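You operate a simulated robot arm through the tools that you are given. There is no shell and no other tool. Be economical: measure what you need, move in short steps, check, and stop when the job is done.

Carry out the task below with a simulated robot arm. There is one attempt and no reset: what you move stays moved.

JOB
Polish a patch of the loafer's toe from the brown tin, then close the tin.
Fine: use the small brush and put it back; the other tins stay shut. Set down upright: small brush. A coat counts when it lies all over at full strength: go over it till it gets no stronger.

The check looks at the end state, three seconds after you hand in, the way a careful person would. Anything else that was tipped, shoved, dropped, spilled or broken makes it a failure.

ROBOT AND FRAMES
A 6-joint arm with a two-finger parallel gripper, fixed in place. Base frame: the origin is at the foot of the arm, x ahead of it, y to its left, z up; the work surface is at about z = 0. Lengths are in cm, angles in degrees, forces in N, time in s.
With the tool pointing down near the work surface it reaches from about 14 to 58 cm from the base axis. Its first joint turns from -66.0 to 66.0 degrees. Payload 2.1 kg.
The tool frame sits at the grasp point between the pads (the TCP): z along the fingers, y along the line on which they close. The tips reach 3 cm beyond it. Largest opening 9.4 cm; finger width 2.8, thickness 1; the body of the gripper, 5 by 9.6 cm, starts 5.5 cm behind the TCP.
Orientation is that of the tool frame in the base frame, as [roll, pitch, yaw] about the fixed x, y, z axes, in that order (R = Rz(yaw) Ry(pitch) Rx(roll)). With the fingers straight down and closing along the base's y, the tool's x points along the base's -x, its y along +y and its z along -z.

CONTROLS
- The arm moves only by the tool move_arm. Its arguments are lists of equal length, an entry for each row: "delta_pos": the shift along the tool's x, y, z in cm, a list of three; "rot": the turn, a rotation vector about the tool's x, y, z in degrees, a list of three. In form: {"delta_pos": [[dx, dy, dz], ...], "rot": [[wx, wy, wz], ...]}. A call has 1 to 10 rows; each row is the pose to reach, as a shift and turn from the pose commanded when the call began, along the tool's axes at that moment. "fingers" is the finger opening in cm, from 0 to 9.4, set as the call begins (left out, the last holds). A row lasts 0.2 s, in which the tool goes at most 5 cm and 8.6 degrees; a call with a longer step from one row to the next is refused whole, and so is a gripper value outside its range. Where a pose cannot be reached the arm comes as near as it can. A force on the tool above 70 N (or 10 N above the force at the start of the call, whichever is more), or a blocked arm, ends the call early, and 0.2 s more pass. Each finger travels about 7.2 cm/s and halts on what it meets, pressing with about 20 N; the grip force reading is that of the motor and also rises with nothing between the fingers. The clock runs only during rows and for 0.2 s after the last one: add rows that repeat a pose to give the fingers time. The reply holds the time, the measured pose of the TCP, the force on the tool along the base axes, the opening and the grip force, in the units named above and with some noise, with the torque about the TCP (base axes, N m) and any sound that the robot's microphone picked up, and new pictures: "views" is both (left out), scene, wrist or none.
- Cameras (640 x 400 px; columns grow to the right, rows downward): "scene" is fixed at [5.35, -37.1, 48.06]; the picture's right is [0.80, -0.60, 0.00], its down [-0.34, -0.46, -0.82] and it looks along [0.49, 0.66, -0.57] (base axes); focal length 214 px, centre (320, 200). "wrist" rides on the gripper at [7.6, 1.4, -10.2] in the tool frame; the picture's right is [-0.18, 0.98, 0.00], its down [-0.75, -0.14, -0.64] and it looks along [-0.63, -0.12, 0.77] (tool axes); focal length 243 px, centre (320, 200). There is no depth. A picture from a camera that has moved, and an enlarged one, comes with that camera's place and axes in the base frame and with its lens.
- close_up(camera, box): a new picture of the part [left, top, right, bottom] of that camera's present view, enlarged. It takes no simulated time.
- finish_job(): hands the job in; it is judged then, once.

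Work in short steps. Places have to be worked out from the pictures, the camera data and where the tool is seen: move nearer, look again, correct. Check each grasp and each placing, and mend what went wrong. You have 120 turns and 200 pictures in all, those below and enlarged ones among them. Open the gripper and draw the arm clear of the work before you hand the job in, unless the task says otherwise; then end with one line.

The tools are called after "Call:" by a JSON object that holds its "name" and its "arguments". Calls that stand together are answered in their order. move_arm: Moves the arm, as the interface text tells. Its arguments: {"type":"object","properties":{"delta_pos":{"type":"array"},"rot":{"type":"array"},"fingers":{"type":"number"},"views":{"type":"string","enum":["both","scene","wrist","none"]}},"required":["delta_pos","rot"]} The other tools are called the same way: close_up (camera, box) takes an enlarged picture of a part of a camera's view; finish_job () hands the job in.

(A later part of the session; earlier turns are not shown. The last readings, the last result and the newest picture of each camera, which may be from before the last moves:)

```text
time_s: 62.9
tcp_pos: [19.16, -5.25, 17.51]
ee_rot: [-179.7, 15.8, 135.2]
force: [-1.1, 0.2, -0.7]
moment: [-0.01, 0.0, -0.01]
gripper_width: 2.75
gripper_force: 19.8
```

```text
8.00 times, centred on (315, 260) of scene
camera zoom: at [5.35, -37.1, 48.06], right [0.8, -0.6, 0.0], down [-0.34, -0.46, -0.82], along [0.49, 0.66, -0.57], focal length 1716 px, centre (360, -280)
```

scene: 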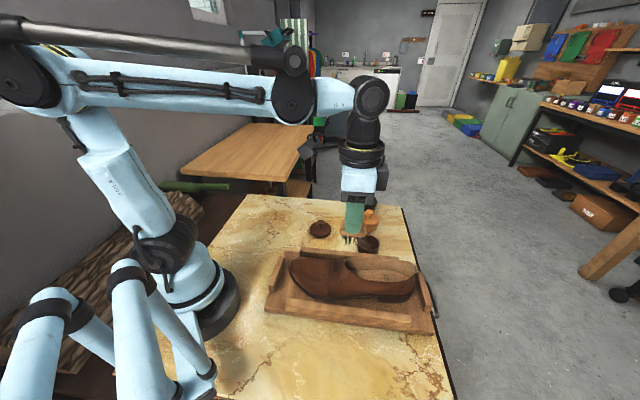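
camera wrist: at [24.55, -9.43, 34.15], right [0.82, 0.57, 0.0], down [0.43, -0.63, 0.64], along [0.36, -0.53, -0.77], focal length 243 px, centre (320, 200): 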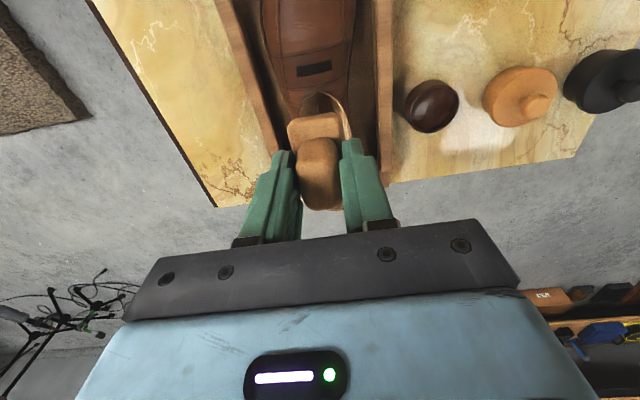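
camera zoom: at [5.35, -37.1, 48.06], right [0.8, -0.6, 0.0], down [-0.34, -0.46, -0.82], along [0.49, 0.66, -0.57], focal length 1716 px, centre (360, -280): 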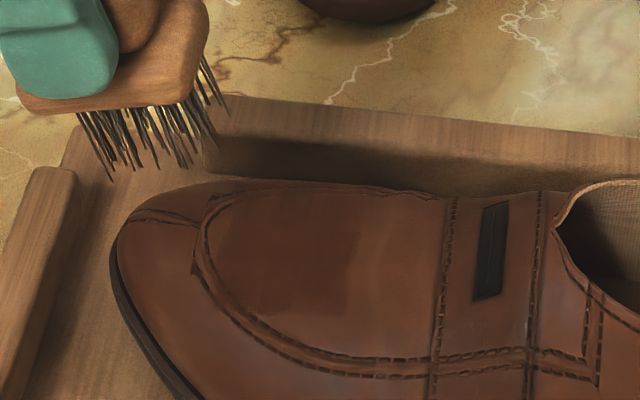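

The coat is building but the bristles have greyed; reload. Lift, and carry to above the tin while tilting to the earlier loading pose.

Call:
{"name": "move_arm", "arguments": {"delta_pos": [[-1.1, 0, -3.85], [-2.2, 0, -7.69], [-5.73, 2.2, -6.33], [-9.27, 4.4, -4.97], [-12.8, 6.6, -3.6], [-16.33, 8.8, -2.24], [-19.87, 11, -0.88], [-23.4, 13.18, 0.48], [-23.4, 13.18, 0.48]], "rot": [[0, 0, 0], [0, 0, 0], [0, 6.8, 0], [0, 13.6, 0], [0, 20.4, 0], [0, 27.2, 0], [0, 34, 0], [0, 40.8, 0], [0, 40.8, 0]], "views": "wrist"}}

Call:
{"name": "close_up", "arguments": {"camera": "scene", "box": [285, 245, 345, 290]}}

Call:
{"name": "close_up", "arguments": {"camera": "wrist", "box": [240, 60, 400, 200]}}

```text
time_s: 64.9
tcp_pos: [44.56, -11.86, 23.58]
ee_rot: [-179.8, -25.0, 135.0]
force: [0.6, 0.4, -1.7]
moment: [-0.02, 0.04, 0.01]
gripper_width: 2.8
gripper_force: 19.6
camera wrist: at [43.82, -8.99, 36.14], right [0.81, 0.58, -0.08], down [0.58, -0.77, 0.26], along [0.09, -0.26, -0.96], focal length 243 px, centre (320, 200)
```

wrist: 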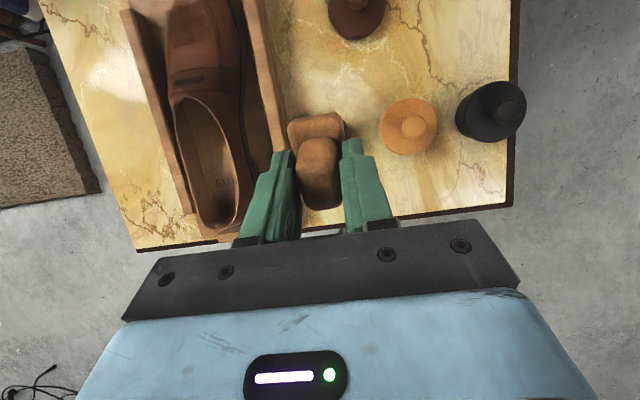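

```text
8.89 times, centred on (315, 268) of scene
camera zoom: at [5.35, -37.1, 48.06], right [0.8, -0.6, 0.0], down [-0.34, -0.46, -0.82], along [0.49, 0.66, -0.57], focal length 1906 px, centre (364, -400)
```

zoom: 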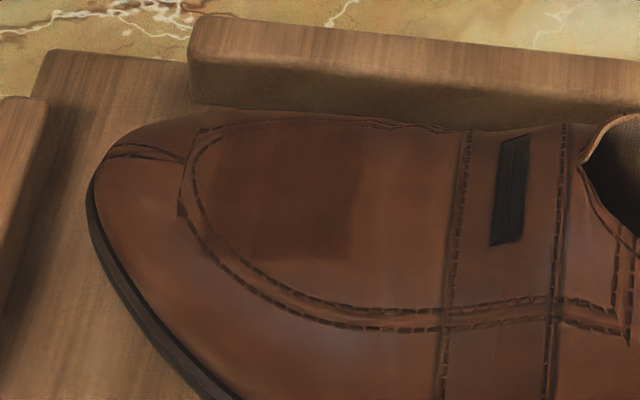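

```text
2.86 times, centred on (320, 130) of wrist
camera zoom: at [43.82, -8.99, 36.14], right [0.81, 0.58, -0.08], down [0.58, -0.77, 0.26], along [0.09, -0.26, -0.96], focal length 693 px, centre (320, 400)
```

zoom: 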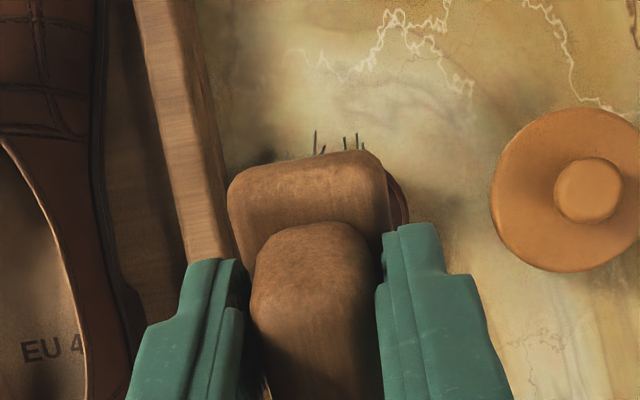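

The patch is visible as a darker rectangle on the apron. Descend into the tin to reload.

Call:
{"name": "move_arm", "arguments": {"delta_pos": [[-1.69, 0, 3.62], [-3.38, 0, 7.25], [-4.65, 0, 9.97], [-5.29, 0, 11.33], [-5.58, 0, 11.96], [-5.71, 0, 12.23], [-5.79, 0, 12.41], [-5.84, 0, 12.5], [-5.86, 0, 12.55], [-5.86, 0, 12.55]], "rot": [[0, 0, 0], [0, 0, 0], [0, 0, 0], [0, 0, 0], [0, 0, 0], [0, 0, 0], [0, 0, 0], [0, 0, 0], [0, 0, 0], [0, 0, 0]], "views": "none"}}

Call:
{"name": "close_up", "arguments": {"camera": "scene", "box": [350, 215, 400, 255]}}

```text
time_s: 67.1
tcp_pos: [44.41, -11.94, 9.85]
ee_rot: [-179.9, -25.2, 135.1]
force: [-3.5, 0.3, 28.5]
moment: [0.32, 0.45, 0.02]
gripper_width: 2.77
gripper_force: 19.9
```

```text
10.00 times, centred on (375, 235) of scene
camera zoom: at [5.33, -37.09, 48.07], right [0.8, -0.6, 0.0], down [-0.34, -0.46, -0.82], along [0.49, 0.66, -0.57], focal length 2145 px, centre (-230, -150)
```

zoom: 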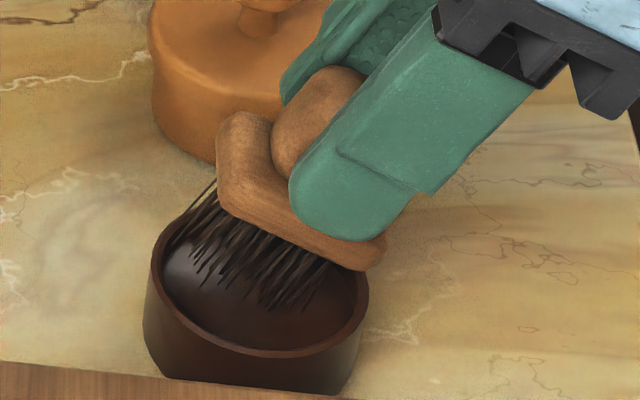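

Reloaded. Lift straight up and return above the toe, tilting back to the surface pitch.

Call:
{"name": "move_arm", "arguments": {"delta_pos": [[1.9, 0, -4.1], [3.9, 0, -8.4], [5.92, 0, -12.68], [8.76, -2.2, -11.36], [11.6, -4.4, -10.04], [14.44, -6.6, -8.72], [17.28, -8.8, -7.4], [20.12, -11, -6.08], [22.94, -13.19, -4.74], [22.94, -13.19, -4.74]], "rot": [[0, 0, 0], [0, 0, 0], [0, 0, 0], [0, -6.85, 0], [0, -13.7, 0], [0, -20.5, 0], [0, -27.4, 0], [0, -34.2, 0], [0, -41, 0], [0, -41, 0]], "views": "none"}}

```text
time_s: 69.3
tcp_pos: [22.05, -8.18, 23.64]
ee_rot: [-179.9, 16.2, 135.2]
force: [-0.1, 1.4, -0.4]
moment: [-0.01, 0.0, 0.0]
gripper_width: 2.78
gripper_force: 19.8
```

Descend to contact and make passes across the patch.

Call:
{"name": "move_arm", "arguments": {"delta_pos": [[1.4, 0, 4.6], [2.7, 0, 8.8], [2.93, 0, 9.5], [2.93, 0, 9.58], [3.7, 0, 9.65], [2.9, 0.4, 9.6], [2.2, 0.4, 9.58], [2.9, -0.4, 9.6], [3.7, -0.4, 9.66], [2.9, 0, 9.6]], "rot": [[0, 0, 0], [0, 0, 0], [0, 0, 0], [0, 0, 0], [0, 0, 0], [0, 0, 0], [0, 0, 0], [0, 0, 0], [0, 0, 0], [0, 0, 0]], "views": "none"}}

Call:
{"name": "close_up", "arguments": {"camera": "scene", "box": [285, 240, 345, 290]}}

```text
time_s: 71.5
tcp_pos: [21.82, -7.83, 13.57]
ee_rot: [-179.7, 16.0, 135.1]
force: [-5.9, 2.7, 8.7]
moment: [0.24, 0.37, 0.06]
gripper_width: 2.76
gripper_force: 19.4
```

```text
8.00 times, centred on (315, 265) of scene
camera zoom: at [5.34, -37.1, 48.06], right [0.8, -0.6, 0.0], down [-0.34, -0.46, -0.82], along [0.49, 0.66, -0.57], focal length 1716 px, centre (360, -320)
```

zoom: 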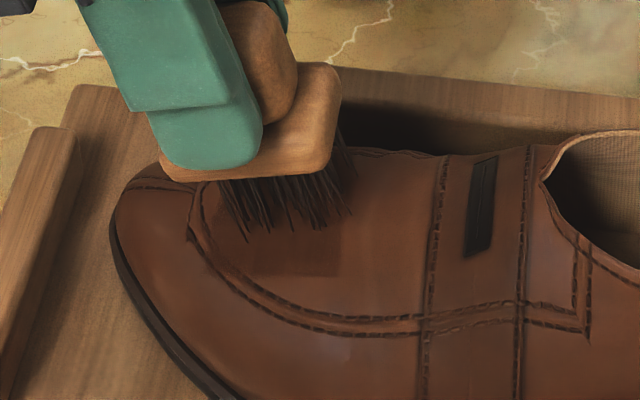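

Contact ~9 N. The patch extends further toward the near side; continue passes over all of it.

Call:
{"name": "move_arm", "arguments": {"delta_pos": [[0.7, 0, 0.08], [0, 0, 0.03], [-0.7, 0, 0.0], [-0.7, -0.4, 0.02], [0, -0.4, 0.04], [0.7, -0.4, 0.1], [0.7, -0.8, 0.15], [0, -0.8, 0.12], [-0.7, -0.8, 0.1], [0, -0.4, 0.04]], "rot": [[0, 0, 0], [0, 0, 0], [0, 0, 0], [0, 0, 0], [0, 0, 0], [0, 0, 0], [0, 0, 0], [0, 0, 0], [0, 0, 0], [0, 0, 0]], "views": "none"}}

Call:
{"name": "move_arm", "arguments": {"delta_pos": [[0.7, 0.4, 0.08], [0, 0.4, 0.03], [-0.7, 0.4, 0.0], [-0.7, 0.8, 0.02], [0, 0.8, 0.04], [0.7, 0.8, 0.1], [0.7, 0, 0.08], [0, 0, 0.02], [-0.7, 0, 0.0], [0, 0, 0.02]], "rot": [[0, 0, 0], [0, 0, 0], [0, 0, 0], [0, 0, 0], [0, 0, 0], [0, 0, 0], [0, 0, 0], [0, 0, 0], [0, 0, 0], [0, 0, 0]], "views": "none"}}

Call:
{"name": "move_arm", "arguments": {"delta_pos": [[0, 0, -1], [1, 0, -4], [2.5, 0, -6]], "rot": [[0, 0, 0], [0, 0, 0], [0, 0, 0]], "views": "none"}}

Call:
{"name": "close_up", "arguments": {"camera": "scene", "box": [285, 245, 345, 290]}}

```text
time_s: 73.7
tcp_pos: [21.56, -8.24, 13.59]
ee_rot: [-179.7, 16.2, 135.3]
force: [-1.1, -2.4, 11.8]
moment: [-0.1, 0.0, -0.03]
gripper_width: 2.76
gripper_force: 20.8
```

```text
time_s: 75.9
tcp_pos: [21.58, -8.33, 13.6]
ee_rot: [-179.7, 16.1, 135.3]
force: [-0.4, -0.3, 3.1]
moment: [-0.01, -0.03, -0.02]
gripper_width: 2.78
gripper_force: 20.0
```

```text
time_s: 76.7
tcp_pos: [18.9, -5.25, 18.88]
ee_rot: [-179.7, 16.0, 135.2]
force: [-0.4, 0.1, -1.0]
moment: [0.02, 0.0, 0.0]
gripper_width: 2.8
gripper_force: 19.8
```

```text
8.89 times, centred on (315, 268) of scene
camera zoom: at [5.35, -37.1, 48.06], right [0.8, -0.6, 0.0], down [-0.34, -0.46, -0.82], along [0.49, 0.66, -0.57], focal length 1906 px, centre (364, -400)
```

zoom: 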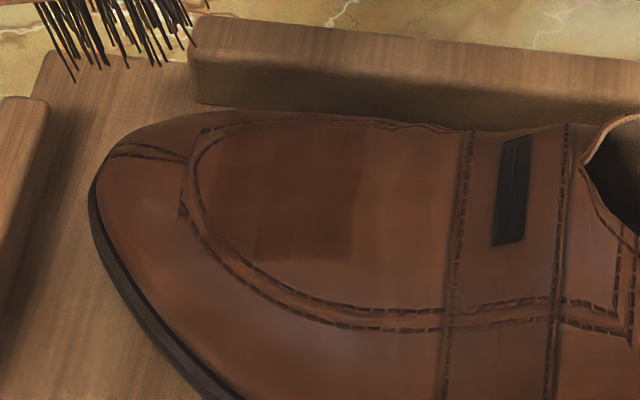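

The dark area has sharp fixed edges — looks like a defined patch. Inspect its uniformity.

Call:
{"name": "close_up", "arguments": {"camera": "scene", "box": [300, 252, 325, 274]}}

Call:
{"name": "close_up", "arguments": {"camera": "wrist", "box": [260, 50, 390, 150]}}

```text
16.00 times, centred on (312, 263) of scene
camera zoom: at [5.35, -37.1, 48.06], right [0.8, -0.6, 0.0], down [-0.34, -0.46, -0.82], along [0.49, 0.66, -0.57], focal length 3432 px, centre (440, -808)
```

zoom: 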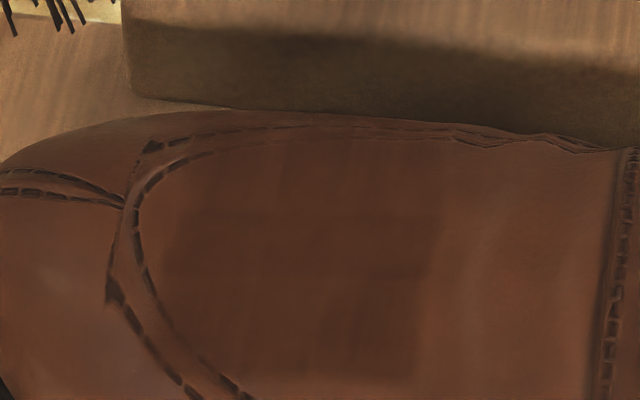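

```text
4.00 times, centred on (325, 100) of wrist
camera zoom: at [12.76, 2.91, 26.7], right [0.82, 0.57, 0.05], down [0.29, -0.48, 0.83], along [0.49, -0.66, -0.56], focal length 970 px, centre (300, 600)
```

zoom: 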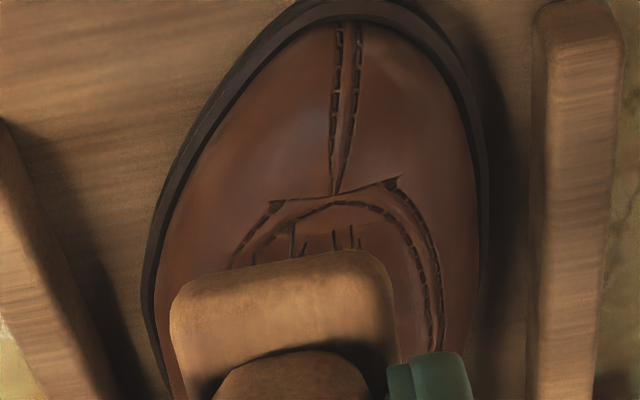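

The toe-side (left) part of the patch is fainter. Go back further forward with more pitch to work the front cells, feeling for contact.

Call:
{"name": "move_arm", "arguments": {"delta_pos": [[-0.5, 0, 3], [-0.5, 0, 5.6], [-0.5, 0, 6.0], [-0.5, 0, 6.15], [-0.5, 0, 6.25], [-0.5, 0, 6.35], [-0.5, 0, 6.35]], "rot": [[0, -6, 0], [0, -6, 0], [0, -6, 0], [0, -6, 0], [0, -6, 0], [0, -6, 0], [0, -6, 0]], "views": "none"}}

Call:
{"name": "close_up", "arguments": {"camera": "scene", "box": [285, 240, 345, 290]}}

```text
time_s: 78.0
tcp_pos: [20.17, -6.86, 13.03]
ee_rot: [-179.7, 21.8, 135.3]
force: [-6.9, 5.2, 19.5]
moment: [0.4, 0.25, 0.05]
gripper_width: 2.78
gripper_force: 19.9
out of reach, approached as far as the arm can: row 1
stopped in row 6: the force on the tool passed its limit (the readings are from after the stop); the commanded pose is now the measured one
```

```text
8.00 times, centred on (315, 265) of scene
camera zoom: at [5.34, -37.1, 48.07], right [0.8, -0.6, 0.0], down [-0.34, -0.46, -0.82], along [0.49, 0.66, -0.57], focal length 1716 px, centre (360, -320)
```

zoom: 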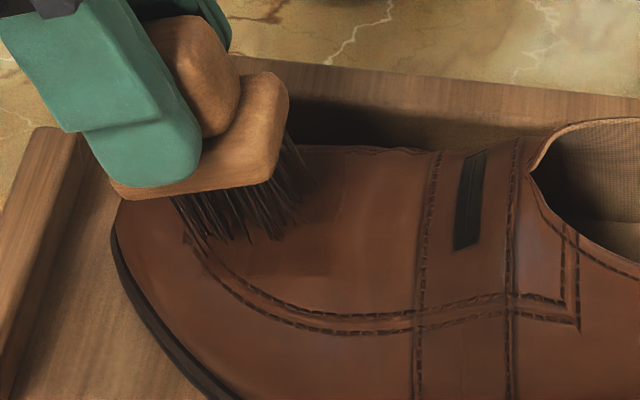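

Contact found at the front (the shoe flexes a bit). Stroke gently here with slightly less pressure.

Call:
{"name": "move_arm", "arguments": {"delta_pos": [[0, 0, -0.08], [-0.6, 0, -0.1], [-1.0, 0, -0.12], [-0.5, -0.4, -0.08], [0, -0.4, -0.06], [-0.5, -0.8, -0.04], [-1.0, -0.8, -0.06], [-0.5, -0.4, -0.08], [0, 0.3, -0.06], [-0.6, 0.3, -0.08]], "rot": [[0, 0, 0], [0, 0, 0], [0, 0, 0], [0, 0, 0], [0, 0, 0], [0, 0, 0], [0, 0, 0], [0, 0, 0], [0, 0, 0], [0, 0, 0]], "views": "none"}}

Call:
{"name": "move_arm", "arguments": {"delta_pos": [[0.6, -0.3, 0.02], [0.1, -0.7, 0.03], [-0.4, -0.7, 0.0], [0.1, -1.1, 0.05], [0.6, -1.1, 0.08], [0.1, -0.3, 0], [0.1, -0.3, -1], [1, -0.3, -4], [1.5, -0.3, -5.5]], "rot": [[0, 0, 0], [0, 0, 0], [0, 0, 0], [0, 0, 0], [0, 0, 0], [0, 0, 0], [0, 0, 0], [0, 6, 0], [0, 6, 0]], "views": "none"}}

Call:
{"name": "close_up", "arguments": {"camera": "scene", "box": [300, 252, 325, 274]}}

Call:
{"name": "close_up", "arguments": {"camera": "scene", "box": [285, 230, 345, 290]}}

```text
time_s: 80.2
tcp_pos: [20.85, -7.07, 13.26]
ee_rot: [-179.6, 21.6, 135.2]
force: [-17.1, 9.0, 26.7]
moment: [0.84, 1.11, 0.11]
gripper_width: 2.76
gripper_force: 19.9
```

```text
time_s: 82.2
tcp_pos: [18.97, -4.69, 17.86]
ee_rot: [-179.6, 15.8, 135.2]
force: [-0.8, 0.8, -1.3]
moment: [-0.01, 0.0, 0.02]
gripper_width: 2.79
gripper_force: 19.5
out of reach, approached as far as the arm can: row 9
```

```text
16.00 times, centred on (312, 263) of scene
camera zoom: at [5.35, -37.1, 48.06], right [0.8, -0.6, 0.0], down [-0.34, -0.46, -0.82], along [0.49, 0.66, -0.57], focal length 3432 px, centre (440, -808)
```

zoom: 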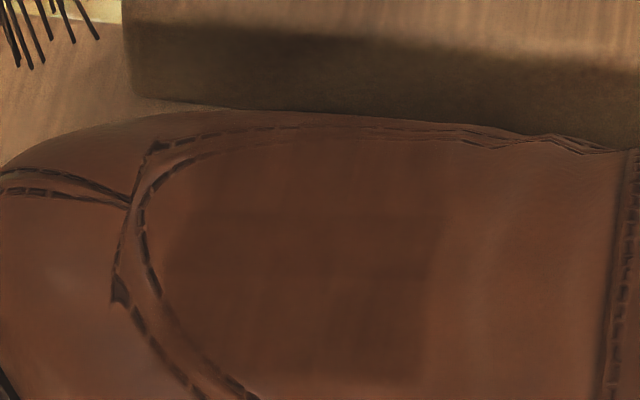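

```text
6.67 times, centred on (315, 260) of scene
camera zoom: at [5.35, -37.1, 48.06], right [0.8, -0.6, 0.0], down [-0.34, -0.46, -0.82], along [0.49, 0.66, -0.57], focal length 1430 px, centre (353, -200)
```

zoom: 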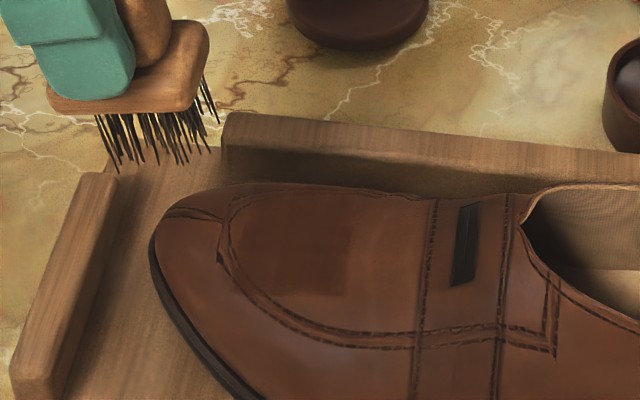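

The patch is a fixed ~3.8 cm square; its far strip and spots near the corner are still lighter. Work the far side lane with a 12° roll.

Call:
{"name": "move_arm", "arguments": {"delta_pos": [[-3.0, 2.1, 2], [-3.0, 2.1, 4.6], [-3.0, 2.1, 5.1], [-3.0, 2.1, 5.3], [-3.0, 2.1, 5.4], [-3.0, 2.1, 5.5], [-3.0, 2.1, 5.6], [-3.0, 2.1, 5.6]], "rot": [[6, 0, 0], [12, 0, 0], [12, 0, 0], [12, 0, 0], [12, 0, 0], [12, 0, 0], [12, 0, 0], [12, 0, 0]], "views": "none"}}

Call:
{"name": "close_up", "arguments": {"camera": "scene", "box": [285, 240, 345, 290]}}

```text
time_s: 83.6
tcp_pos: [23.5, -6.47, 13.48]
ee_rot: [-167.5, 15.7, 135.3]
force: [-4.7, 7.6, 19.7]
moment: [-0.03, -0.04, 0.01]
gripper_width: 2.77
gripper_force: 19.8
stopped in row 7: the force on the tool passed its limit (the readings are from after the stop); the commanded pose is now the measured one
```

```text
8.00 times, centred on (315, 265) of scene
camera zoom: at [5.34, -37.1, 48.07], right [0.8, -0.6, 0.0], down [-0.34, -0.46, -0.82], along [0.49, 0.66, -0.57], focal length 1716 px, centre (360, -320)
```

zoom: 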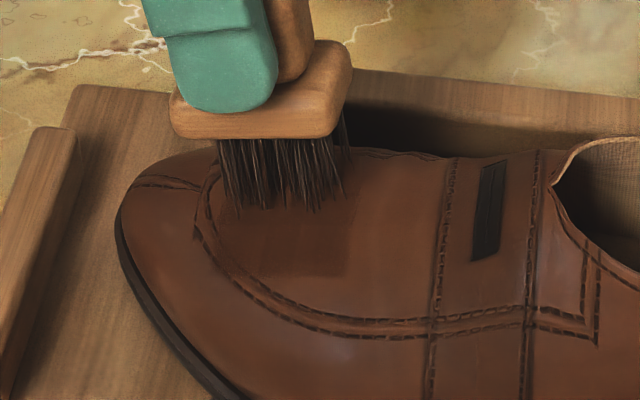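

Flush contact on the far side. Stroke along it.

Call:
{"name": "move_arm", "arguments": {"delta_pos": [[0, 0, -0.08], [0.5, 0, -0.04], [0, 0, -0.06], [-0.5, 0, -0.08], [-0.5, -0.4, -0.1], [0, -0.4, -0.08], [0.5, -0.4, -0.06], [0, 0.3, -0.04], [-0.5, 0.3, -0.06], [0, 0, -0.06]], "rot": [[0, 0, 0], [0, 0, 0], [0, 0, 0], [0, 0, 0], [0, 0, 0], [0, 0, 0], [0, 0, 0], [0, 0, 0], [0, 0, 0], [0, 0, 0]], "views": "none"}}

Call:
{"name": "move_arm", "arguments": {"delta_pos": [[0.6, 0, 0.04], [0, 0, 0], [-0.6, 0, -0.02], [0, 0.4, 0.02], [0.6, 0.4, 0.06], [0, -0.4, 0], [-0.6, -0.4, -0.02], [0, -0.2, 0], [0, 0, -1], [0, 0, -4]], "rot": [[0, 0, 0], [0, 0, 0], [0, 0, 0], [0, 0, 0], [0, 0, 0], [0, 0, 0], [0, 0, 0], [0, 0, 0], [0, 0, 0], [0, 0, 0]], "views": "none"}}

Call:
{"name": "close_up", "arguments": {"camera": "scene", "box": [300, 247, 330, 274]}}

```text
time_s: 85.8
tcp_pos: [23.6, -6.46, 13.54]
ee_rot: [-167.5, 15.6, 135.3]
force: [2.0, 0.7, 3.7]
moment: [0.01, -0.14, 0.03]
gripper_width: 2.78
gripper_force: 20.1
```

```text
time_s: 88.0
tcp_pos: [23.33, -5.23, 17.28]
ee_rot: [-167.5, 15.6, 135.3]
force: [-0.3, -0.2, 0.3]
moment: [-0.02, -0.01, 0.01]
gripper_width: 2.8
gripper_force: 19.6
```

```text
14.81 times, centred on (315, 260) of scene
camera zoom: at [5.35, -37.1, 48.06], right [0.8, -0.6, 0.0], down [-0.34, -0.46, -0.82], along [0.49, 0.66, -0.57], focal length 3177 px, centre (394, -696)
```

zoom: 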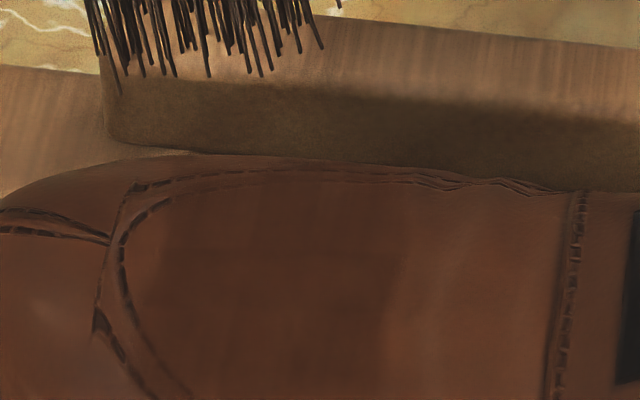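

Top strip improving. Another set of passes on the far lane reaching a bit further over, slightly firmer.

Call:
{"name": "move_arm", "arguments": {"delta_pos": [[0, 0.3, 2], [0, 0.3, 3.8], [0, 0.3, 4.05], [0.6, 0.3, 4.1], [0, 0.7, 4.12], [-0.6, 0.7, 4.1], [-0.6, 0.3, 4.03], [0, 0.3, 4.05], [0.6, 0.7, 4.15], [0, 0.7, 4.12]], "rot": [[0, 0, 0], [0, 0, 0], [0, 0, 0], [0, 0, 0], [0, 0, 0], [0, 0, 0], [0, 0, 0], [0, 0, 0], [0, 0, 0], [0, 0, 0]], "views": "none"}}

Call:
{"name": "move_arm", "arguments": {"delta_pos": [[-0.6, 0, 0], [-0.6, 0.4, 0.05], [0, 0.4, 0.06], [0.6, 0.4, 0.1], [0.6, -0.4, 0], [0, -0.4, -0.03], [-0.6, -0.4, -0.05], [0, 0, 0], [0, 0, -1], [0, 0, -4]], "rot": [[0, 0, 0], [0, 0, 0], [0, 0, 0], [0, 0, 0], [0, 0, 0], [0, 0, 0], [0, 0, 0], [0, 0, 0], [0, 0, 0], [0, 0, 0]], "views": "none"}}

Call:
{"name": "close_up", "arguments": {"camera": "scene", "box": [300, 250, 330, 277]}}

```text
time_s: 90.2
tcp_pos: [23.97, -5.92, 13.24]
ee_rot: [-167.6, 15.3, 135.3]
force: [-9.3, 13.3, 24.6]
moment: [0.32, 0.6, -0.18]
gripper_width: 2.8
gripper_force: 19.7
```

```text
time_s: 92.4
tcp_pos: [23.92, -4.78, 17.01]
ee_rot: [-167.6, 15.6, 135.3]
force: [0.5, 0.5, -0.2]
moment: [0.04, 0.03, -0.01]
gripper_width: 2.79
gripper_force: 19.9
```

```text
14.81 times, centred on (315, 264) of scene
camera zoom: at [5.35, -37.1, 48.06], right [0.8, -0.6, 0.0], down [-0.34, -0.46, -0.82], along [0.49, 0.66, -0.57], focal length 3177 px, centre (394, -741)
```

zoom: 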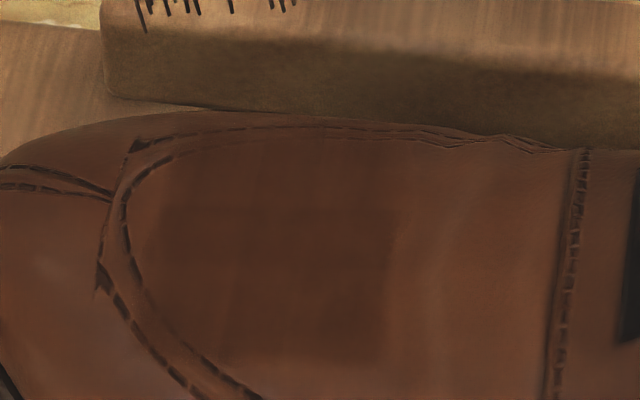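

The toe-near corner (lower-left in this view) is lighter. Reposition to the near side with roll -12 and pitch 20 and feel for contact.

Call:
{"name": "move_arm", "arguments": {"delta_pos": [[0.15, -1.6, -0.2], [0.3, -3.2, 0.5], [0.45, -4.8, 1.4], [0.59, -6.26, 2.4], [0.59, -6.26, 2.4]], "rot": [[-6, -1, 0], [-12, -2, 0], [-18, -3, 0], [-24, -4, 0], [-24, -4, 0]], "views": "none"}}

Call:
{"name": "close_up", "arguments": {"camera": "scene", "box": [285, 235, 345, 290]}}

```text
time_s: 93.6
tcp_pos: [19.95, -10.0, 15.9]
ee_rot: [168.3, 19.5, 135.4]
force: [-0.4, -0.3, -1.2]
moment: [-0.02, 0.0, 0.0]
gripper_width: 2.79
gripper_force: 20.4
out of reach, approached as far as the arm can: row 4, 5
```

```text
7.27 times, centred on (315, 262) of scene
camera zoom: at [5.35, -37.1, 48.06], right [0.8, -0.6, 0.0], down [-0.34, -0.46, -0.82], along [0.49, 0.66, -0.57], focal length 1560 px, centre (356, -254)
```

zoom: 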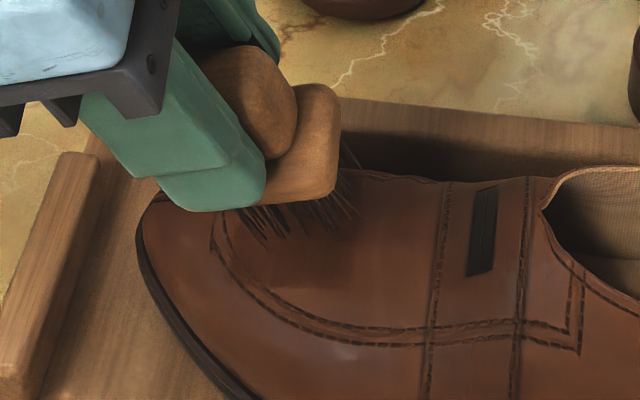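

Reach is limited at hover height; it improves lower. Descend and feel for contact.

Call:
{"name": "move_arm", "arguments": {"delta_pos": [[0.34, -0.2, 0.92], [0.62, -0.35, 1.65], [0.79, -0.45, 2.11], [0.89, -0.51, 2.39], [0.96, -0.55, 2.57], [1.03, -0.59, 2.76], [1.03, -0.59, 2.76]], "rot": [[0, 0, 0], [0, 0, 0], [0, 0, 0], [0, 0, 0], [0, 0, 0], [0, 0, 0], [0, 0, 0]], "views": "none"}}

Call:
{"name": "close_up", "arguments": {"camera": "scene", "box": [285, 235, 345, 290]}}

```text
time_s: 95.0
tcp_pos: [20.07, -10.01, 13.1]
ee_rot: [168.4, 19.4, 135.3]
force: [-9.9, 2.3, 20.6]
moment: [0.12, 0.11, 0.05]
gripper_width: 2.81
gripper_force: 20.3
stopped in row 6: the force on the tool passed its limit (the readings are from after the stop); the commanded pose is now the measured one
```

```text
7.27 times, centred on (315, 262) of scene
camera zoom: at [5.34, -37.1, 48.07], right [0.8, -0.6, 0.0], down [-0.34, -0.46, -0.82], along [0.49, 0.66, -0.57], focal length 1560 px, centre (356, -254)
```

zoom: 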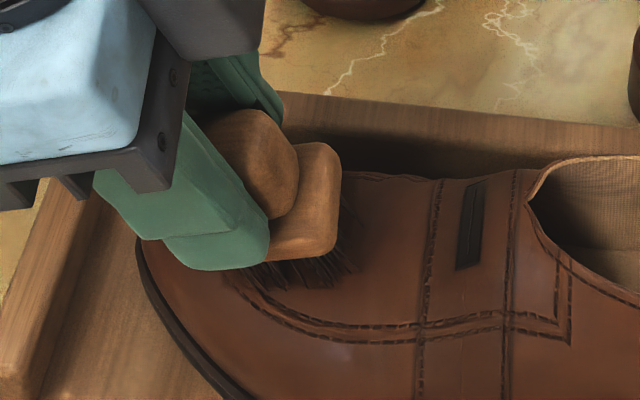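

Contact over the near lane. Stroke here.

Call:
{"name": "move_arm", "arguments": {"delta_pos": [[0, 0, -0.1], [0.6, 0, -0.02], [0, 0, -0.07], [-0.5, 0, -0.1], [0, 0.4, -0.1], [0.6, 0.4, -0.04], [0.9, 0, 0], [0.9, -0.3, 0.04], [0.3, -0.3, -0.02], [0, 0, -0.06]], "rot": [[0, 0, 0], [0, 0, 0], [0, 0, 0], [0, 0, 0], [0, 0, 0], [0, 0, 0], [0, 0, 0], [0, 0, 0], [0, 0, 0], [0, 0, 0]], "views": "none"}}

Call:
{"name": "move_arm", "arguments": {"delta_pos": [[0.6, 0, 0.05], [1.0, 0.3, 0.08], [0.6, 0.3, 0.04], [0, 0.3, 0.0], [-0.5, 0, -0.03], [0, -0.3, 0.02], [0.6, 0, 0.05], [0, 0, 0], [-0.3, 0.3, -1], [-0.9, 1, -3]], "rot": [[0, 0, 0], [0, 0, 0], [0, 0, 0], [0, 0, 0], [0, 0, 0], [0, 0, 0], [0, 0, 0], [0, 0, 0], [0, 0, 0], [0, 0, 0]], "views": "none"}}

```text
time_s: 97.2
tcp_pos: [19.77, -10.05, 13.12]
ee_rot: [168.7, 19.1, 135.4]
force: [-19.9, 6.8, 20.6]
moment: [0.62, 0.86, 0.31]
gripper_width: 2.77
gripper_force: 19.5
out of reach, approached as far as the arm can: row 7
```

```text
time_s: 99.4
tcp_pos: [20.18, -9.72, 16.41]
ee_rot: [168.4, 19.3, 135.2]
force: [-0.3, -0.7, 0.2]
moment: [0.0, -0.01, -0.04]
gripper_width: 2.77
gripper_force: 19.9
```

Lift and level to view the patch, and head to reload.

Call:
{"name": "move_arm", "arguments": {"delta_pos": [[-1.2, 0.6, -2.8], [-2.1, 1.2, -5.5], [-3.5, 1.4, -6.5], [-5, 1.6, -6.5], [-5, 1.6, -6.5]], "rot": [[0, 0, 0], [3.9, 6.4, 0.65], [7.7, 12.9, 1.3], [11.6, 19.3, 1.95], [11.6, 19.3, 1.95]], "views": "none"}}

Call:
{"name": "close_up", "arguments": {"camera": "scene", "box": [300, 250, 330, 277]}}

Call:
{"name": "close_up", "arguments": {"camera": "scene", "box": [280, 200, 400, 300]}}

```text
time_s: 100.6
tcp_pos: [22.01, -11.3, 24.34]
ee_rot: [-179.8, 0.0, 135.3]
force: [-0.8, 0.7, 0.3]
moment: [0.0, -0.02, -0.01]
gripper_width: 2.78
gripper_force: 20.1
```

```text
14.81 times, centred on (315, 264) of scene
camera zoom: at [5.35, -37.1, 48.06], right [0.8, -0.6, 0.0], down [-0.34, -0.46, -0.82], along [0.49, 0.66, -0.57], focal length 3177 px, centre (394, -741)
```

zoom: 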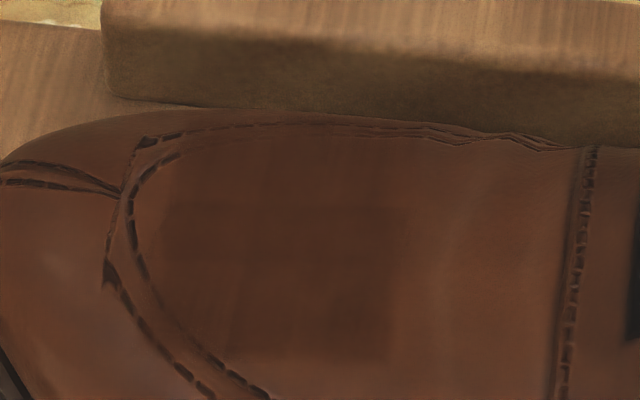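

```text
4.00 times, centred on (340, 250) of scene
camera zoom: at [5.35, -37.1, 48.06], right [0.8, -0.6, 0.0], down [-0.34, -0.46, -0.82], along [0.49, 0.66, -0.57], focal length 858 px, centre (240, 0)
```

zoom: 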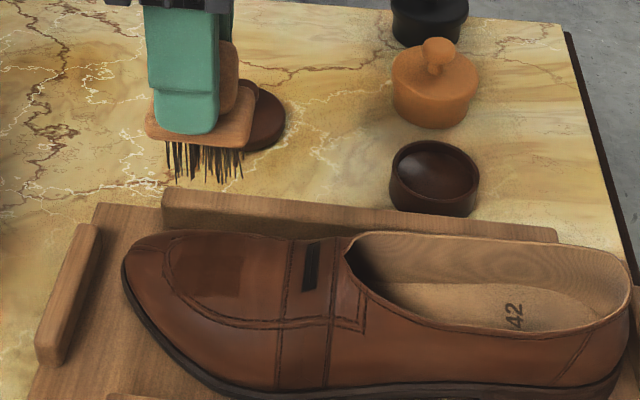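

The coat is nearly uniform. Reload once more for another full round to ensure saturation.

Call:
{"name": "move_arm", "arguments": {"delta_pos": [[-2.73, 2.57, 0], [-5.46, 5.15, 0], [-8.2, 7.7, 0], [-10.9, 10.3, 0], [-13.6, 12.9, 0.2], [-16.37, 15.45, 0.7], [-16.37, 15.45, 0.7]], "rot": [[0, 4.2, 0.1], [0, 8.3, 0.2], [0, 12.5, 0.3], [0, 16.7, 0.3], [0, 20.8, 0.3], [0, 25, 0.3], [0, 25, 0.3]], "views": "none"}}

Call:
{"name": "close_up", "arguments": {"camera": "wrist", "box": [120, 0, 400, 200]}}

```text
time_s: 102.2
tcp_pos: [44.78, -11.87, 23.55]
ee_rot: [-179.8, -25.2, 134.9]
force: [0.5, 0.0, -0.5]
moment: [-0.03, -0.02, 0.04]
gripper_width: 2.77
gripper_force: 19.9
```

```text
2.00 times, centred on (260, 100) of wrist
camera zoom: at [44.01, -9.03, 36.25], right [0.81, 0.58, -0.08], down [0.58, -0.77, 0.26], along [0.09, -0.26, -0.96], focal length 485 px, centre (440, 400)
```

zoom: 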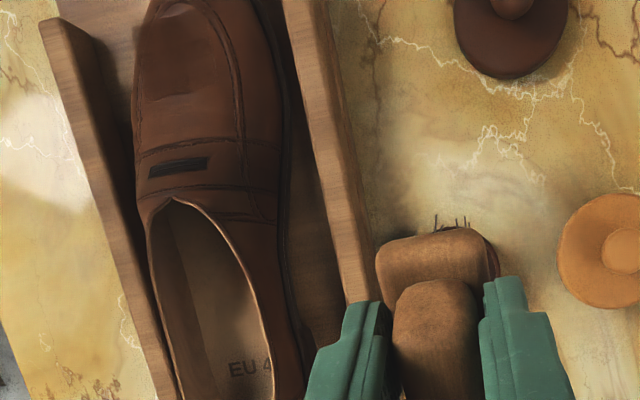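

The patch is visible from here; zoom in.

Call:
{"name": "close_up", "arguments": {"camera": "wrist", "box": [175, 0, 255, 60]}}

Call:
{"name": "move_arm", "arguments": {"delta_pos": [[-1.5, -0.1, 3.62], [-3.2, -0.1, 7.25], [-4.45, -0.1, 9.97], [-5.09, -0.1, 11.33], [-5.38, -0.1, 11.96], [-5.51, -0.1, 12.23], [-5.59, -0.1, 12.41], [-5.64, -0.1, 12.5], [-5.66, -0.1, 12.55], [-5.66, -0.1, 12.55]], "rot": [[0, 0, 0], [0, 0, 0], [0, 0, 0], [0, 0, 0], [0, 0, 0], [0, 0, 0], [0, 0, 0], [0, 0, 0], [0, 0, 0], [0, 0, 0]], "views": "none"}}

Call:
{"name": "close_up", "arguments": {"camera": "scene", "box": [350, 215, 400, 255]}}

```text
6.67 times, centred on (215, 30) of wrist
camera zoom: at [44.01, -9.03, 36.25], right [0.81, 0.58, -0.08], down [0.58, -0.77, 0.26], along [0.09, -0.26, -0.96], focal length 1618 px, centre (1020, 1333)
```

zoom: 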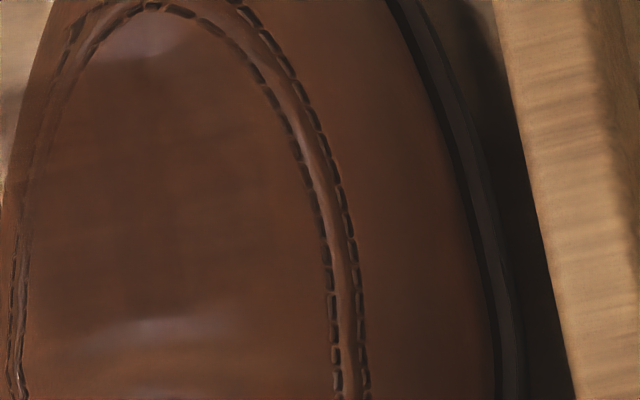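

```text
time_s: 104.4
tcp_pos: [44.25, -11.67, 9.95]
ee_rot: [-179.8, -25.0, 134.8]
force: [0.4, -0.6, -0.7]
moment: [-0.01, -0.03, -0.01]
gripper_width: 2.79
gripper_force: 20.4
```

```text
10.00 times, centred on (375, 235) of scene
camera zoom: at [5.35, -37.1, 48.06], right [0.8, -0.6, 0.0], down [-0.34, -0.46, -0.82], along [0.49, 0.66, -0.57], focal length 2145 px, centre (-230, -150)
```

zoom: 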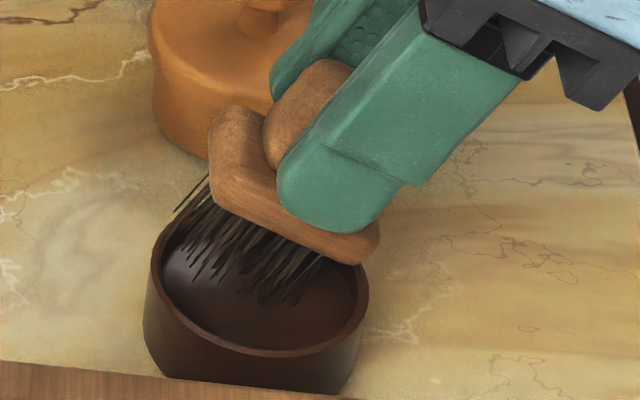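

Slightly short of the polish; go 0.25 lower.

Call:
{"name": "move_arm", "arguments": {"delta_pos": [[-0.04, 0, 0.09], [-0.08, 0, 0.18], [-0.11, 0, 0.24], [-0.11, 0, 0.24], [-0.11, 0, 0.24]], "rot": [[0, 0, 0], [0, 0, 0], [0, 0, 0], [0, 0, 0], [0, 0, 0]], "views": "none"}}

Call:
{"name": "close_up", "arguments": {"camera": "scene", "box": [350, 215, 400, 255]}}

```text
time_s: 105.6
tcp_pos: [44.44, -11.67, 9.86]
ee_rot: [-179.8, -25.3, 135.0]
force: [0.7, 1.0, 48.2]
moment: [0.45, 0.31, -0.01]
gripper_width: 2.76
gripper_force: 20.6
```

```text
10.00 times, centred on (375, 235) of scene
camera zoom: at [5.33, -37.09, 48.07], right [0.8, -0.6, 0.0], down [-0.34, -0.46, -0.82], along [0.49, 0.66, -0.57], focal length 2145 px, centre (-230, -150)
```

zoom: 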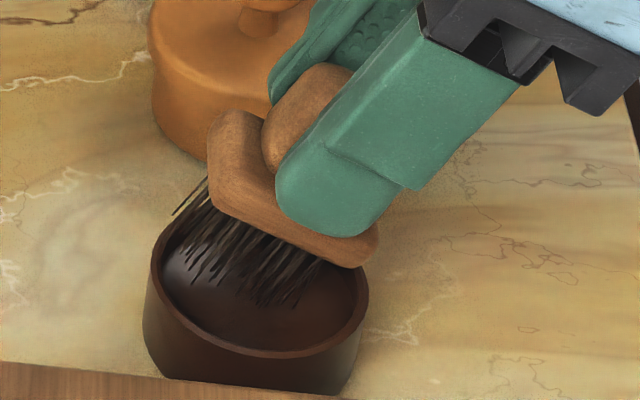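

Loaded. Return over the toe.

Call:
{"name": "move_arm", "arguments": {"delta_pos": [[1.9, 0, -4.1], [3.9, 0, -8.3], [5.82, 0, -12.46], [8.63, -2.23, -11.15], [11.44, -4.47, -9.84], [14.25, -6.7, -8.53], [17.06, -8.94, -7.22], [19.87, -11.17, -5.9], [22.67, -13.41, -4.59], [22.67, -13.41, -4.59]], "rot": [[0, 0, 0], [0, 0, 0], [0, 0, 0], [0, -6.85, 0], [0, -13.7, 0], [0, -20.5, 0], [0, -27.4, 0], [0, -34.2, 0], [0, -41, 0], [0, -41, 0]], "views": "none"}}

```text
time_s: 107.8
tcp_pos: [21.87, -7.96, 23.85]
ee_rot: [-179.9, 16.1, 135.1]
force: [0.3, 0.4, -0.2]
moment: [-0.03, 0.01, 0.04]
gripper_width: 2.78
gripper_force: 19.8
```

Centre lane passes.

Call:
{"name": "move_arm", "arguments": {"delta_pos": [[1.4, 0, 4.7], [2.6, 0, 9.0], [2.8, 0, 9.65], [2.8, 0, 9.75], [3.5, 0, 9.85], [2.8, 0.4, 9.8], [2.1, 0.4, 9.78], [2.8, -0.4, 9.8], [3.5, -0.4, 9.88], [2.8, 0, 9.8]], "rot": [[0, 0, 0], [0, 0, 0], [0, 0, 0], [0, 0, 0], [0, 0, 0], [0, 0, 0], [0, 0, 0], [0, 0, 0], [0, 0, 0], [0, 0, 0]], "views": "none"}}

Call:
{"name": "move_arm", "arguments": {"delta_pos": [[0.7, 0, 0.08], [0, 0, 0.02], [-0.8, 0, 0.0], [-0.8, -0.4, 0.02], [0, -0.4, 0.02], [0.7, -0.4, 0.1], [0.7, 0.4, 0.1], [0, 0.4, 0.04], [-0.8, 0.4, 0.02], [0, 0, 0.02]], "rot": [[0, 0, 0], [0, 0, 0], [0, 0, 0], [0, 0, 0], [0, 0, 0], [0, 0, 0], [0, 0, 0], [0, 0, 0], [0, 0, 0], [0, 0, 0]], "views": "none"}}

```text
time_s: 109.3
tcp_pos: [21.94, -7.82, 13.48]
ee_rot: [-179.3, 15.0, 135.1]
force: [-6.7, 3.9, 17.6]
moment: [0.06, 0.17, -0.02]
gripper_width: 2.8
gripper_force: 20.3
stopped in row 7: the force on the tool passed its limit (the readings are from after the stop); the commanded pose is now the measured one
```

```text
time_s: 110.9
tcp_pos: [21.61, -7.61, 13.34]
ee_rot: [-178.7, 15.1, 135.1]
force: [-3.5, 1.3, 19.2]
moment: [0.22, 0.16, 0.07]
gripper_width: 2.78
gripper_force: 19.8
stopped in row 7: the force on the tool passed its limit (the readings are from after the stop); the commanded pose is now the measured one
```

Pressing a bit hard; ease by 0.1 and continue, heel-ward and both sides.

Call:
{"name": "move_arm", "arguments": {"delta_pos": [[0, 0, -0.12], [-0.6, 0, -0.14], [-1.2, 0, -0.18], [-1.2, -0.5, -0.16], [-0.5, -0.5, -0.12], [0.2, -0.5, -0.06], [0.2, -0.9, -0.02], [-0.5, -0.9, -0.06], [-1.2, -0.9, -0.1], [-0.5, -0.4, -0.12]], "rot": [[0, 0, 0], [0, 0, 0], [0, 0, 0], [0, 0, 0], [0, 0, 0], [0, 0, 0], [0, 0, 0], [0, 0, 0], [0, 0, 0], [0, 0, 0]], "views": "none"}}

Call:
{"name": "move_arm", "arguments": {"delta_pos": [[0, 0, -1], [0, 1.5, -2.5], [0, 2.3, -2.5], [0, 2.3, -1], [0, 2.3, -0.2], [0, 2.3, 0.05], [0, 2.3, 0.15], [0, 2.3, 0.25], [0, 2.3, 0.25]], "rot": [[0, 0, 0], [6, 0, 0], [11, 0, 0], [11, 0, 0], [11, 0, 0], [11, 0, 0], [11, 0, 0], [11, 0, 0], [11, 0, 0]], "views": "none"}}

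Call:
{"name": "close_up", "arguments": {"camera": "scene", "box": [285, 240, 345, 290]}}

```text
time_s: 113.1
tcp_pos: [21.58, -8.11, 13.57]
ee_rot: [-178.7, 15.2, 135.0]
force: [0.2, 0.2, 2.3]
moment: [-0.02, -0.03, 0.0]
gripper_width: 2.77
gripper_force: 20.0
```

```text
time_s: 115.1
tcp_pos: [23.29, -6.59, 13.31]
ee_rot: [-167.5, 15.1, 135.1]
force: [-7.1, 14.7, 49.8]
moment: [0.75, 0.73, -0.17]
gripper_width: 2.77
gripper_force: 19.9
```

```text
8.00 times, centred on (315, 265) of scene
camera zoom: at [5.34, -37.09, 48.07], right [0.8, -0.6, 0.0], down [-0.34, -0.46, -0.82], along [0.49, 0.66, -0.57], focal length 1716 px, centre (360, -320)
```

zoom: 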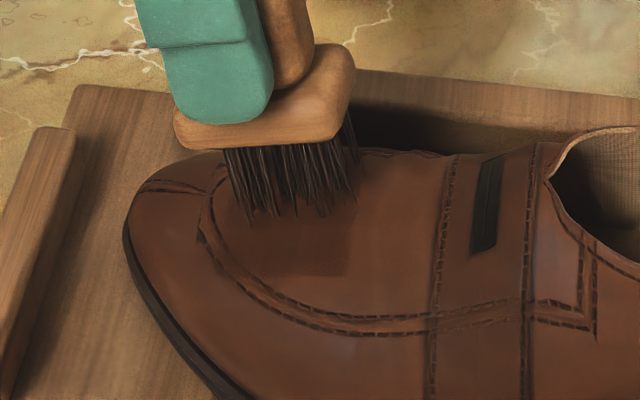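

Far lane contact (50 N, firm). Ease off and stroke.

Call:
{"name": "move_arm", "arguments": {"delta_pos": [[0, 0, -0.2], [0.6, 0, -0.17], [0.6, 0.4, -0.13], [0, 0.4, -0.16], [-0.6, 0.4, -0.2], [-0.6, 0.8, -0.12], [0, 0.8, -0.1], [0.6, 0.8, -0.06], [0.3, 0.3, -0.15], [-0.5, 0, -0.22]], "rot": [[0, 0, 0], [0, 0, 0], [0, 0, 0], [0, 0, 0], [0, 0, 0], [0, 0, 0], [0, 0, 0], [0, 0, 0], [0, 0, 0], [0, 0, 0]], "views": "none"}}

Call:
{"name": "move_arm", "arguments": {"delta_pos": [[0.5, 0, 0.03], [1.1, 0, 0.06], [1.1, 0.4, 0.1], [0.5, 0.4, 0.06], [-0.1, 0.4, 0.03], [0.5, 0, 0.03], [0.5, 0, -1], [0.5, 0, -4]], "rot": [[0, 0, 0], [0, 0, 0], [0, 0, 0], [0, 0, 0], [0, 0, 0], [0, 0, 0], [0, 0, 0], [0, 0, 0]], "views": "none"}}

Call:
{"name": "close_up", "arguments": {"camera": "scene", "box": [300, 250, 330, 277]}}

```text
time_s: 117.3
tcp_pos: [23.71, -6.84, 13.46]
ee_rot: [-167.7, 15.1, 135.2]
force: [-3.6, 7.9, 9.5]
moment: [0.48, 0.28, -0.07]
gripper_width: 2.79
gripper_force: 20.0
```

```text
time_s: 119.1
tcp_pos: [23.18, -5.2, 17.3]
ee_rot: [-167.6, 15.2, 135.1]
force: [0.6, -0.1, -0.5]
moment: [0.02, 0.02, 0.02]
gripper_width: 2.78
gripper_force: 20.0
```

```text
14.81 times, centred on (315, 264) of scene
camera zoom: at [5.35, -37.1, 48.06], right [0.8, -0.6, 0.0], down [-0.34, -0.46, -0.82], along [0.49, 0.66, -0.57], focal length 3177 px, centre (394, -741)
```

zoom: 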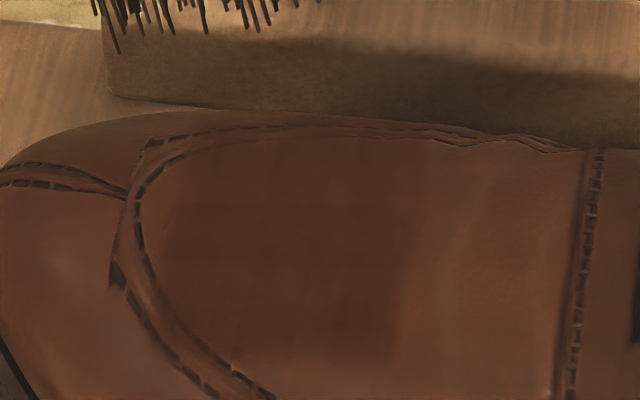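

Quite uniform; the near strip is slightly lighter. Do the near lane again.

Call:
{"name": "move_arm", "arguments": {"delta_pos": [[-0.1, -1.2, -0.2], [-0.1, -2.4, 0.5], [-0.2, -3.6, 1.8], [-0.3, -4.89, 3.07], [-0.3, -4.89, 3.07]], "rot": [[-6, -1, 0], [-12, -2, 0], [-18, -3, 0], [-24, -4, 0], [-24, -4, 0]], "views": "none"}}

Call:
{"name": "move_arm", "arguments": {"delta_pos": [[0.34, -0.2, 0.92], [0.6, -0.34, 1.6], [0.7, -0.4, 1.9], [0.77, -0.44, 2.07], [0.8, -0.46, 2.16], [0.84, -0.48, 2.26], [0.88, -0.5, 2.35]], "rot": [[0, 0, 0], [0, 0, 0], [0, 0, 0], [0, 0, 0], [0, 0, 0], [0, 0, 0], [0, 0, 0]], "views": "none"}}

```text
time_s: 120.3
tcp_pos: [19.95, -9.74, 15.41]
ee_rot: [168.3, 19.1, 135.0]
force: [-0.6, -1.1, -1.0]
moment: [-0.02, -0.01, -0.02]
gripper_width: 2.79
gripper_force: 20.2
```

```text
time_s: 121.9
tcp_pos: [19.92, -9.58, 13.12]
ee_rot: [168.3, 19.1, 135.2]
force: [-24.3, 7.6, 56.6]
moment: [0.57, 0.12, 0.21]
gripper_width: 2.81
gripper_force: 20.1
```

Firm contact; ease by 0.2 and stroke the near lane, including toe-ward and heel-ward.

Call:
{"name": "move_arm", "arguments": {"delta_pos": [[0, 0, -0.22], [0.5, 0, -0.2], [0.8, 0.3, -0.18], [0.2, 0.3, -0.22], [-0.5, 0.3, -0.26], [-1.1, 0.3, -0.3], [-1.1, -0.1, -0.28], [-0.4, -0.1, -0.24], [0.3, -0.1, -0.2], [0, 0.1, -0.22]], "rot": [[0, 0, 0], [0, 0, 0], [0, 0, 0], [0, 0, 0], [0, 0, 0], [0, 0, 0], [0, 0, 0], [0, 0, 0], [0, 0, 0], [0, 0, 0]], "views": "none"}}

Call:
{"name": "move_arm", "arguments": {"delta_pos": [[-0.5, -0.3, 0.02], [-1.1, -0.3, -0.02], [-1.1, 0.3, -0.05], [-0.4, 0.3, -0.02], [0.4, 0.3, 0.03], [0.4, -0.2, 0.06], [-0.3, -0.2, 0.03], [0, 0, 0], [-0.3, 0.3, -1], [-0.9, 1, -3]], "rot": [[0, 0, 0], [0, 0, 0], [0, 0, 0], [0, 0, 0], [0, 0, 0], [0, 0, 0], [0, 0, 0], [0, 0, 0], [0, 0, 0], [0, 0, 0]], "views": "none"}}

Call:
{"name": "move_arm", "arguments": {"delta_pos": [[-1.2, 0.6, -2.8], [-2.1, 1.2, -5.5], [-3.5, 1.4, -6.5], [-5, 1.6, -6.5], [-5, 1.6, -6.5]], "rot": [[0, 0, 0], [3.9, 6.4, 0.65], [7.7, 12.9, 1.3], [11.6, 19.3, 1.95], [11.6, 19.3, 1.95]], "views": "none"}}

Call:
{"name": "close_up", "arguments": {"camera": "scene", "box": [300, 250, 330, 277]}}

```text
time_s: 124.1
tcp_pos: [19.8, -9.47, 12.98]
ee_rot: [168.2, 19.1, 135.1]
force: [-2.8, -0.7, 2.7]
moment: [0.05, 0.11, 0.01]
gripper_width: 2.78
gripper_force: 20.1
out of reach, approached as far as the arm can: row 3
```

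```text
time_s: 126.3
tcp_pos: [20.39, -9.44, 16.42]
ee_rot: [168.4, 19.0, 135.1]
force: [-1.1, 0.2, -0.8]
moment: [0.02, 0.01, -0.02]
gripper_width: 2.76
gripper_force: 19.8
out of reach, approached as far as the arm can: row 10
```

```text
time_s: 127.5
tcp_pos: [22.34, -11.0, 24.22]
ee_rot: [-179.9, -0.3, 135.0]
force: [0.4, -0.1, -0.9]
moment: [-0.01, 0.03, 0.0]
gripper_width: 2.76
gripper_force: 19.6
```

```text
14.81 times, centred on (315, 264) of scene
camera zoom: at [5.35, -37.1, 48.06], right [0.8, -0.6, 0.0], down [-0.34, -0.46, -0.82], along [0.49, 0.66, -0.57], focal length 3177 px, centre (394, -741)
```

zoom: 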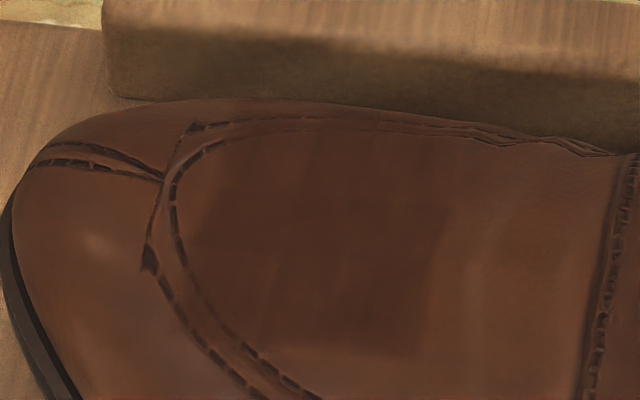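

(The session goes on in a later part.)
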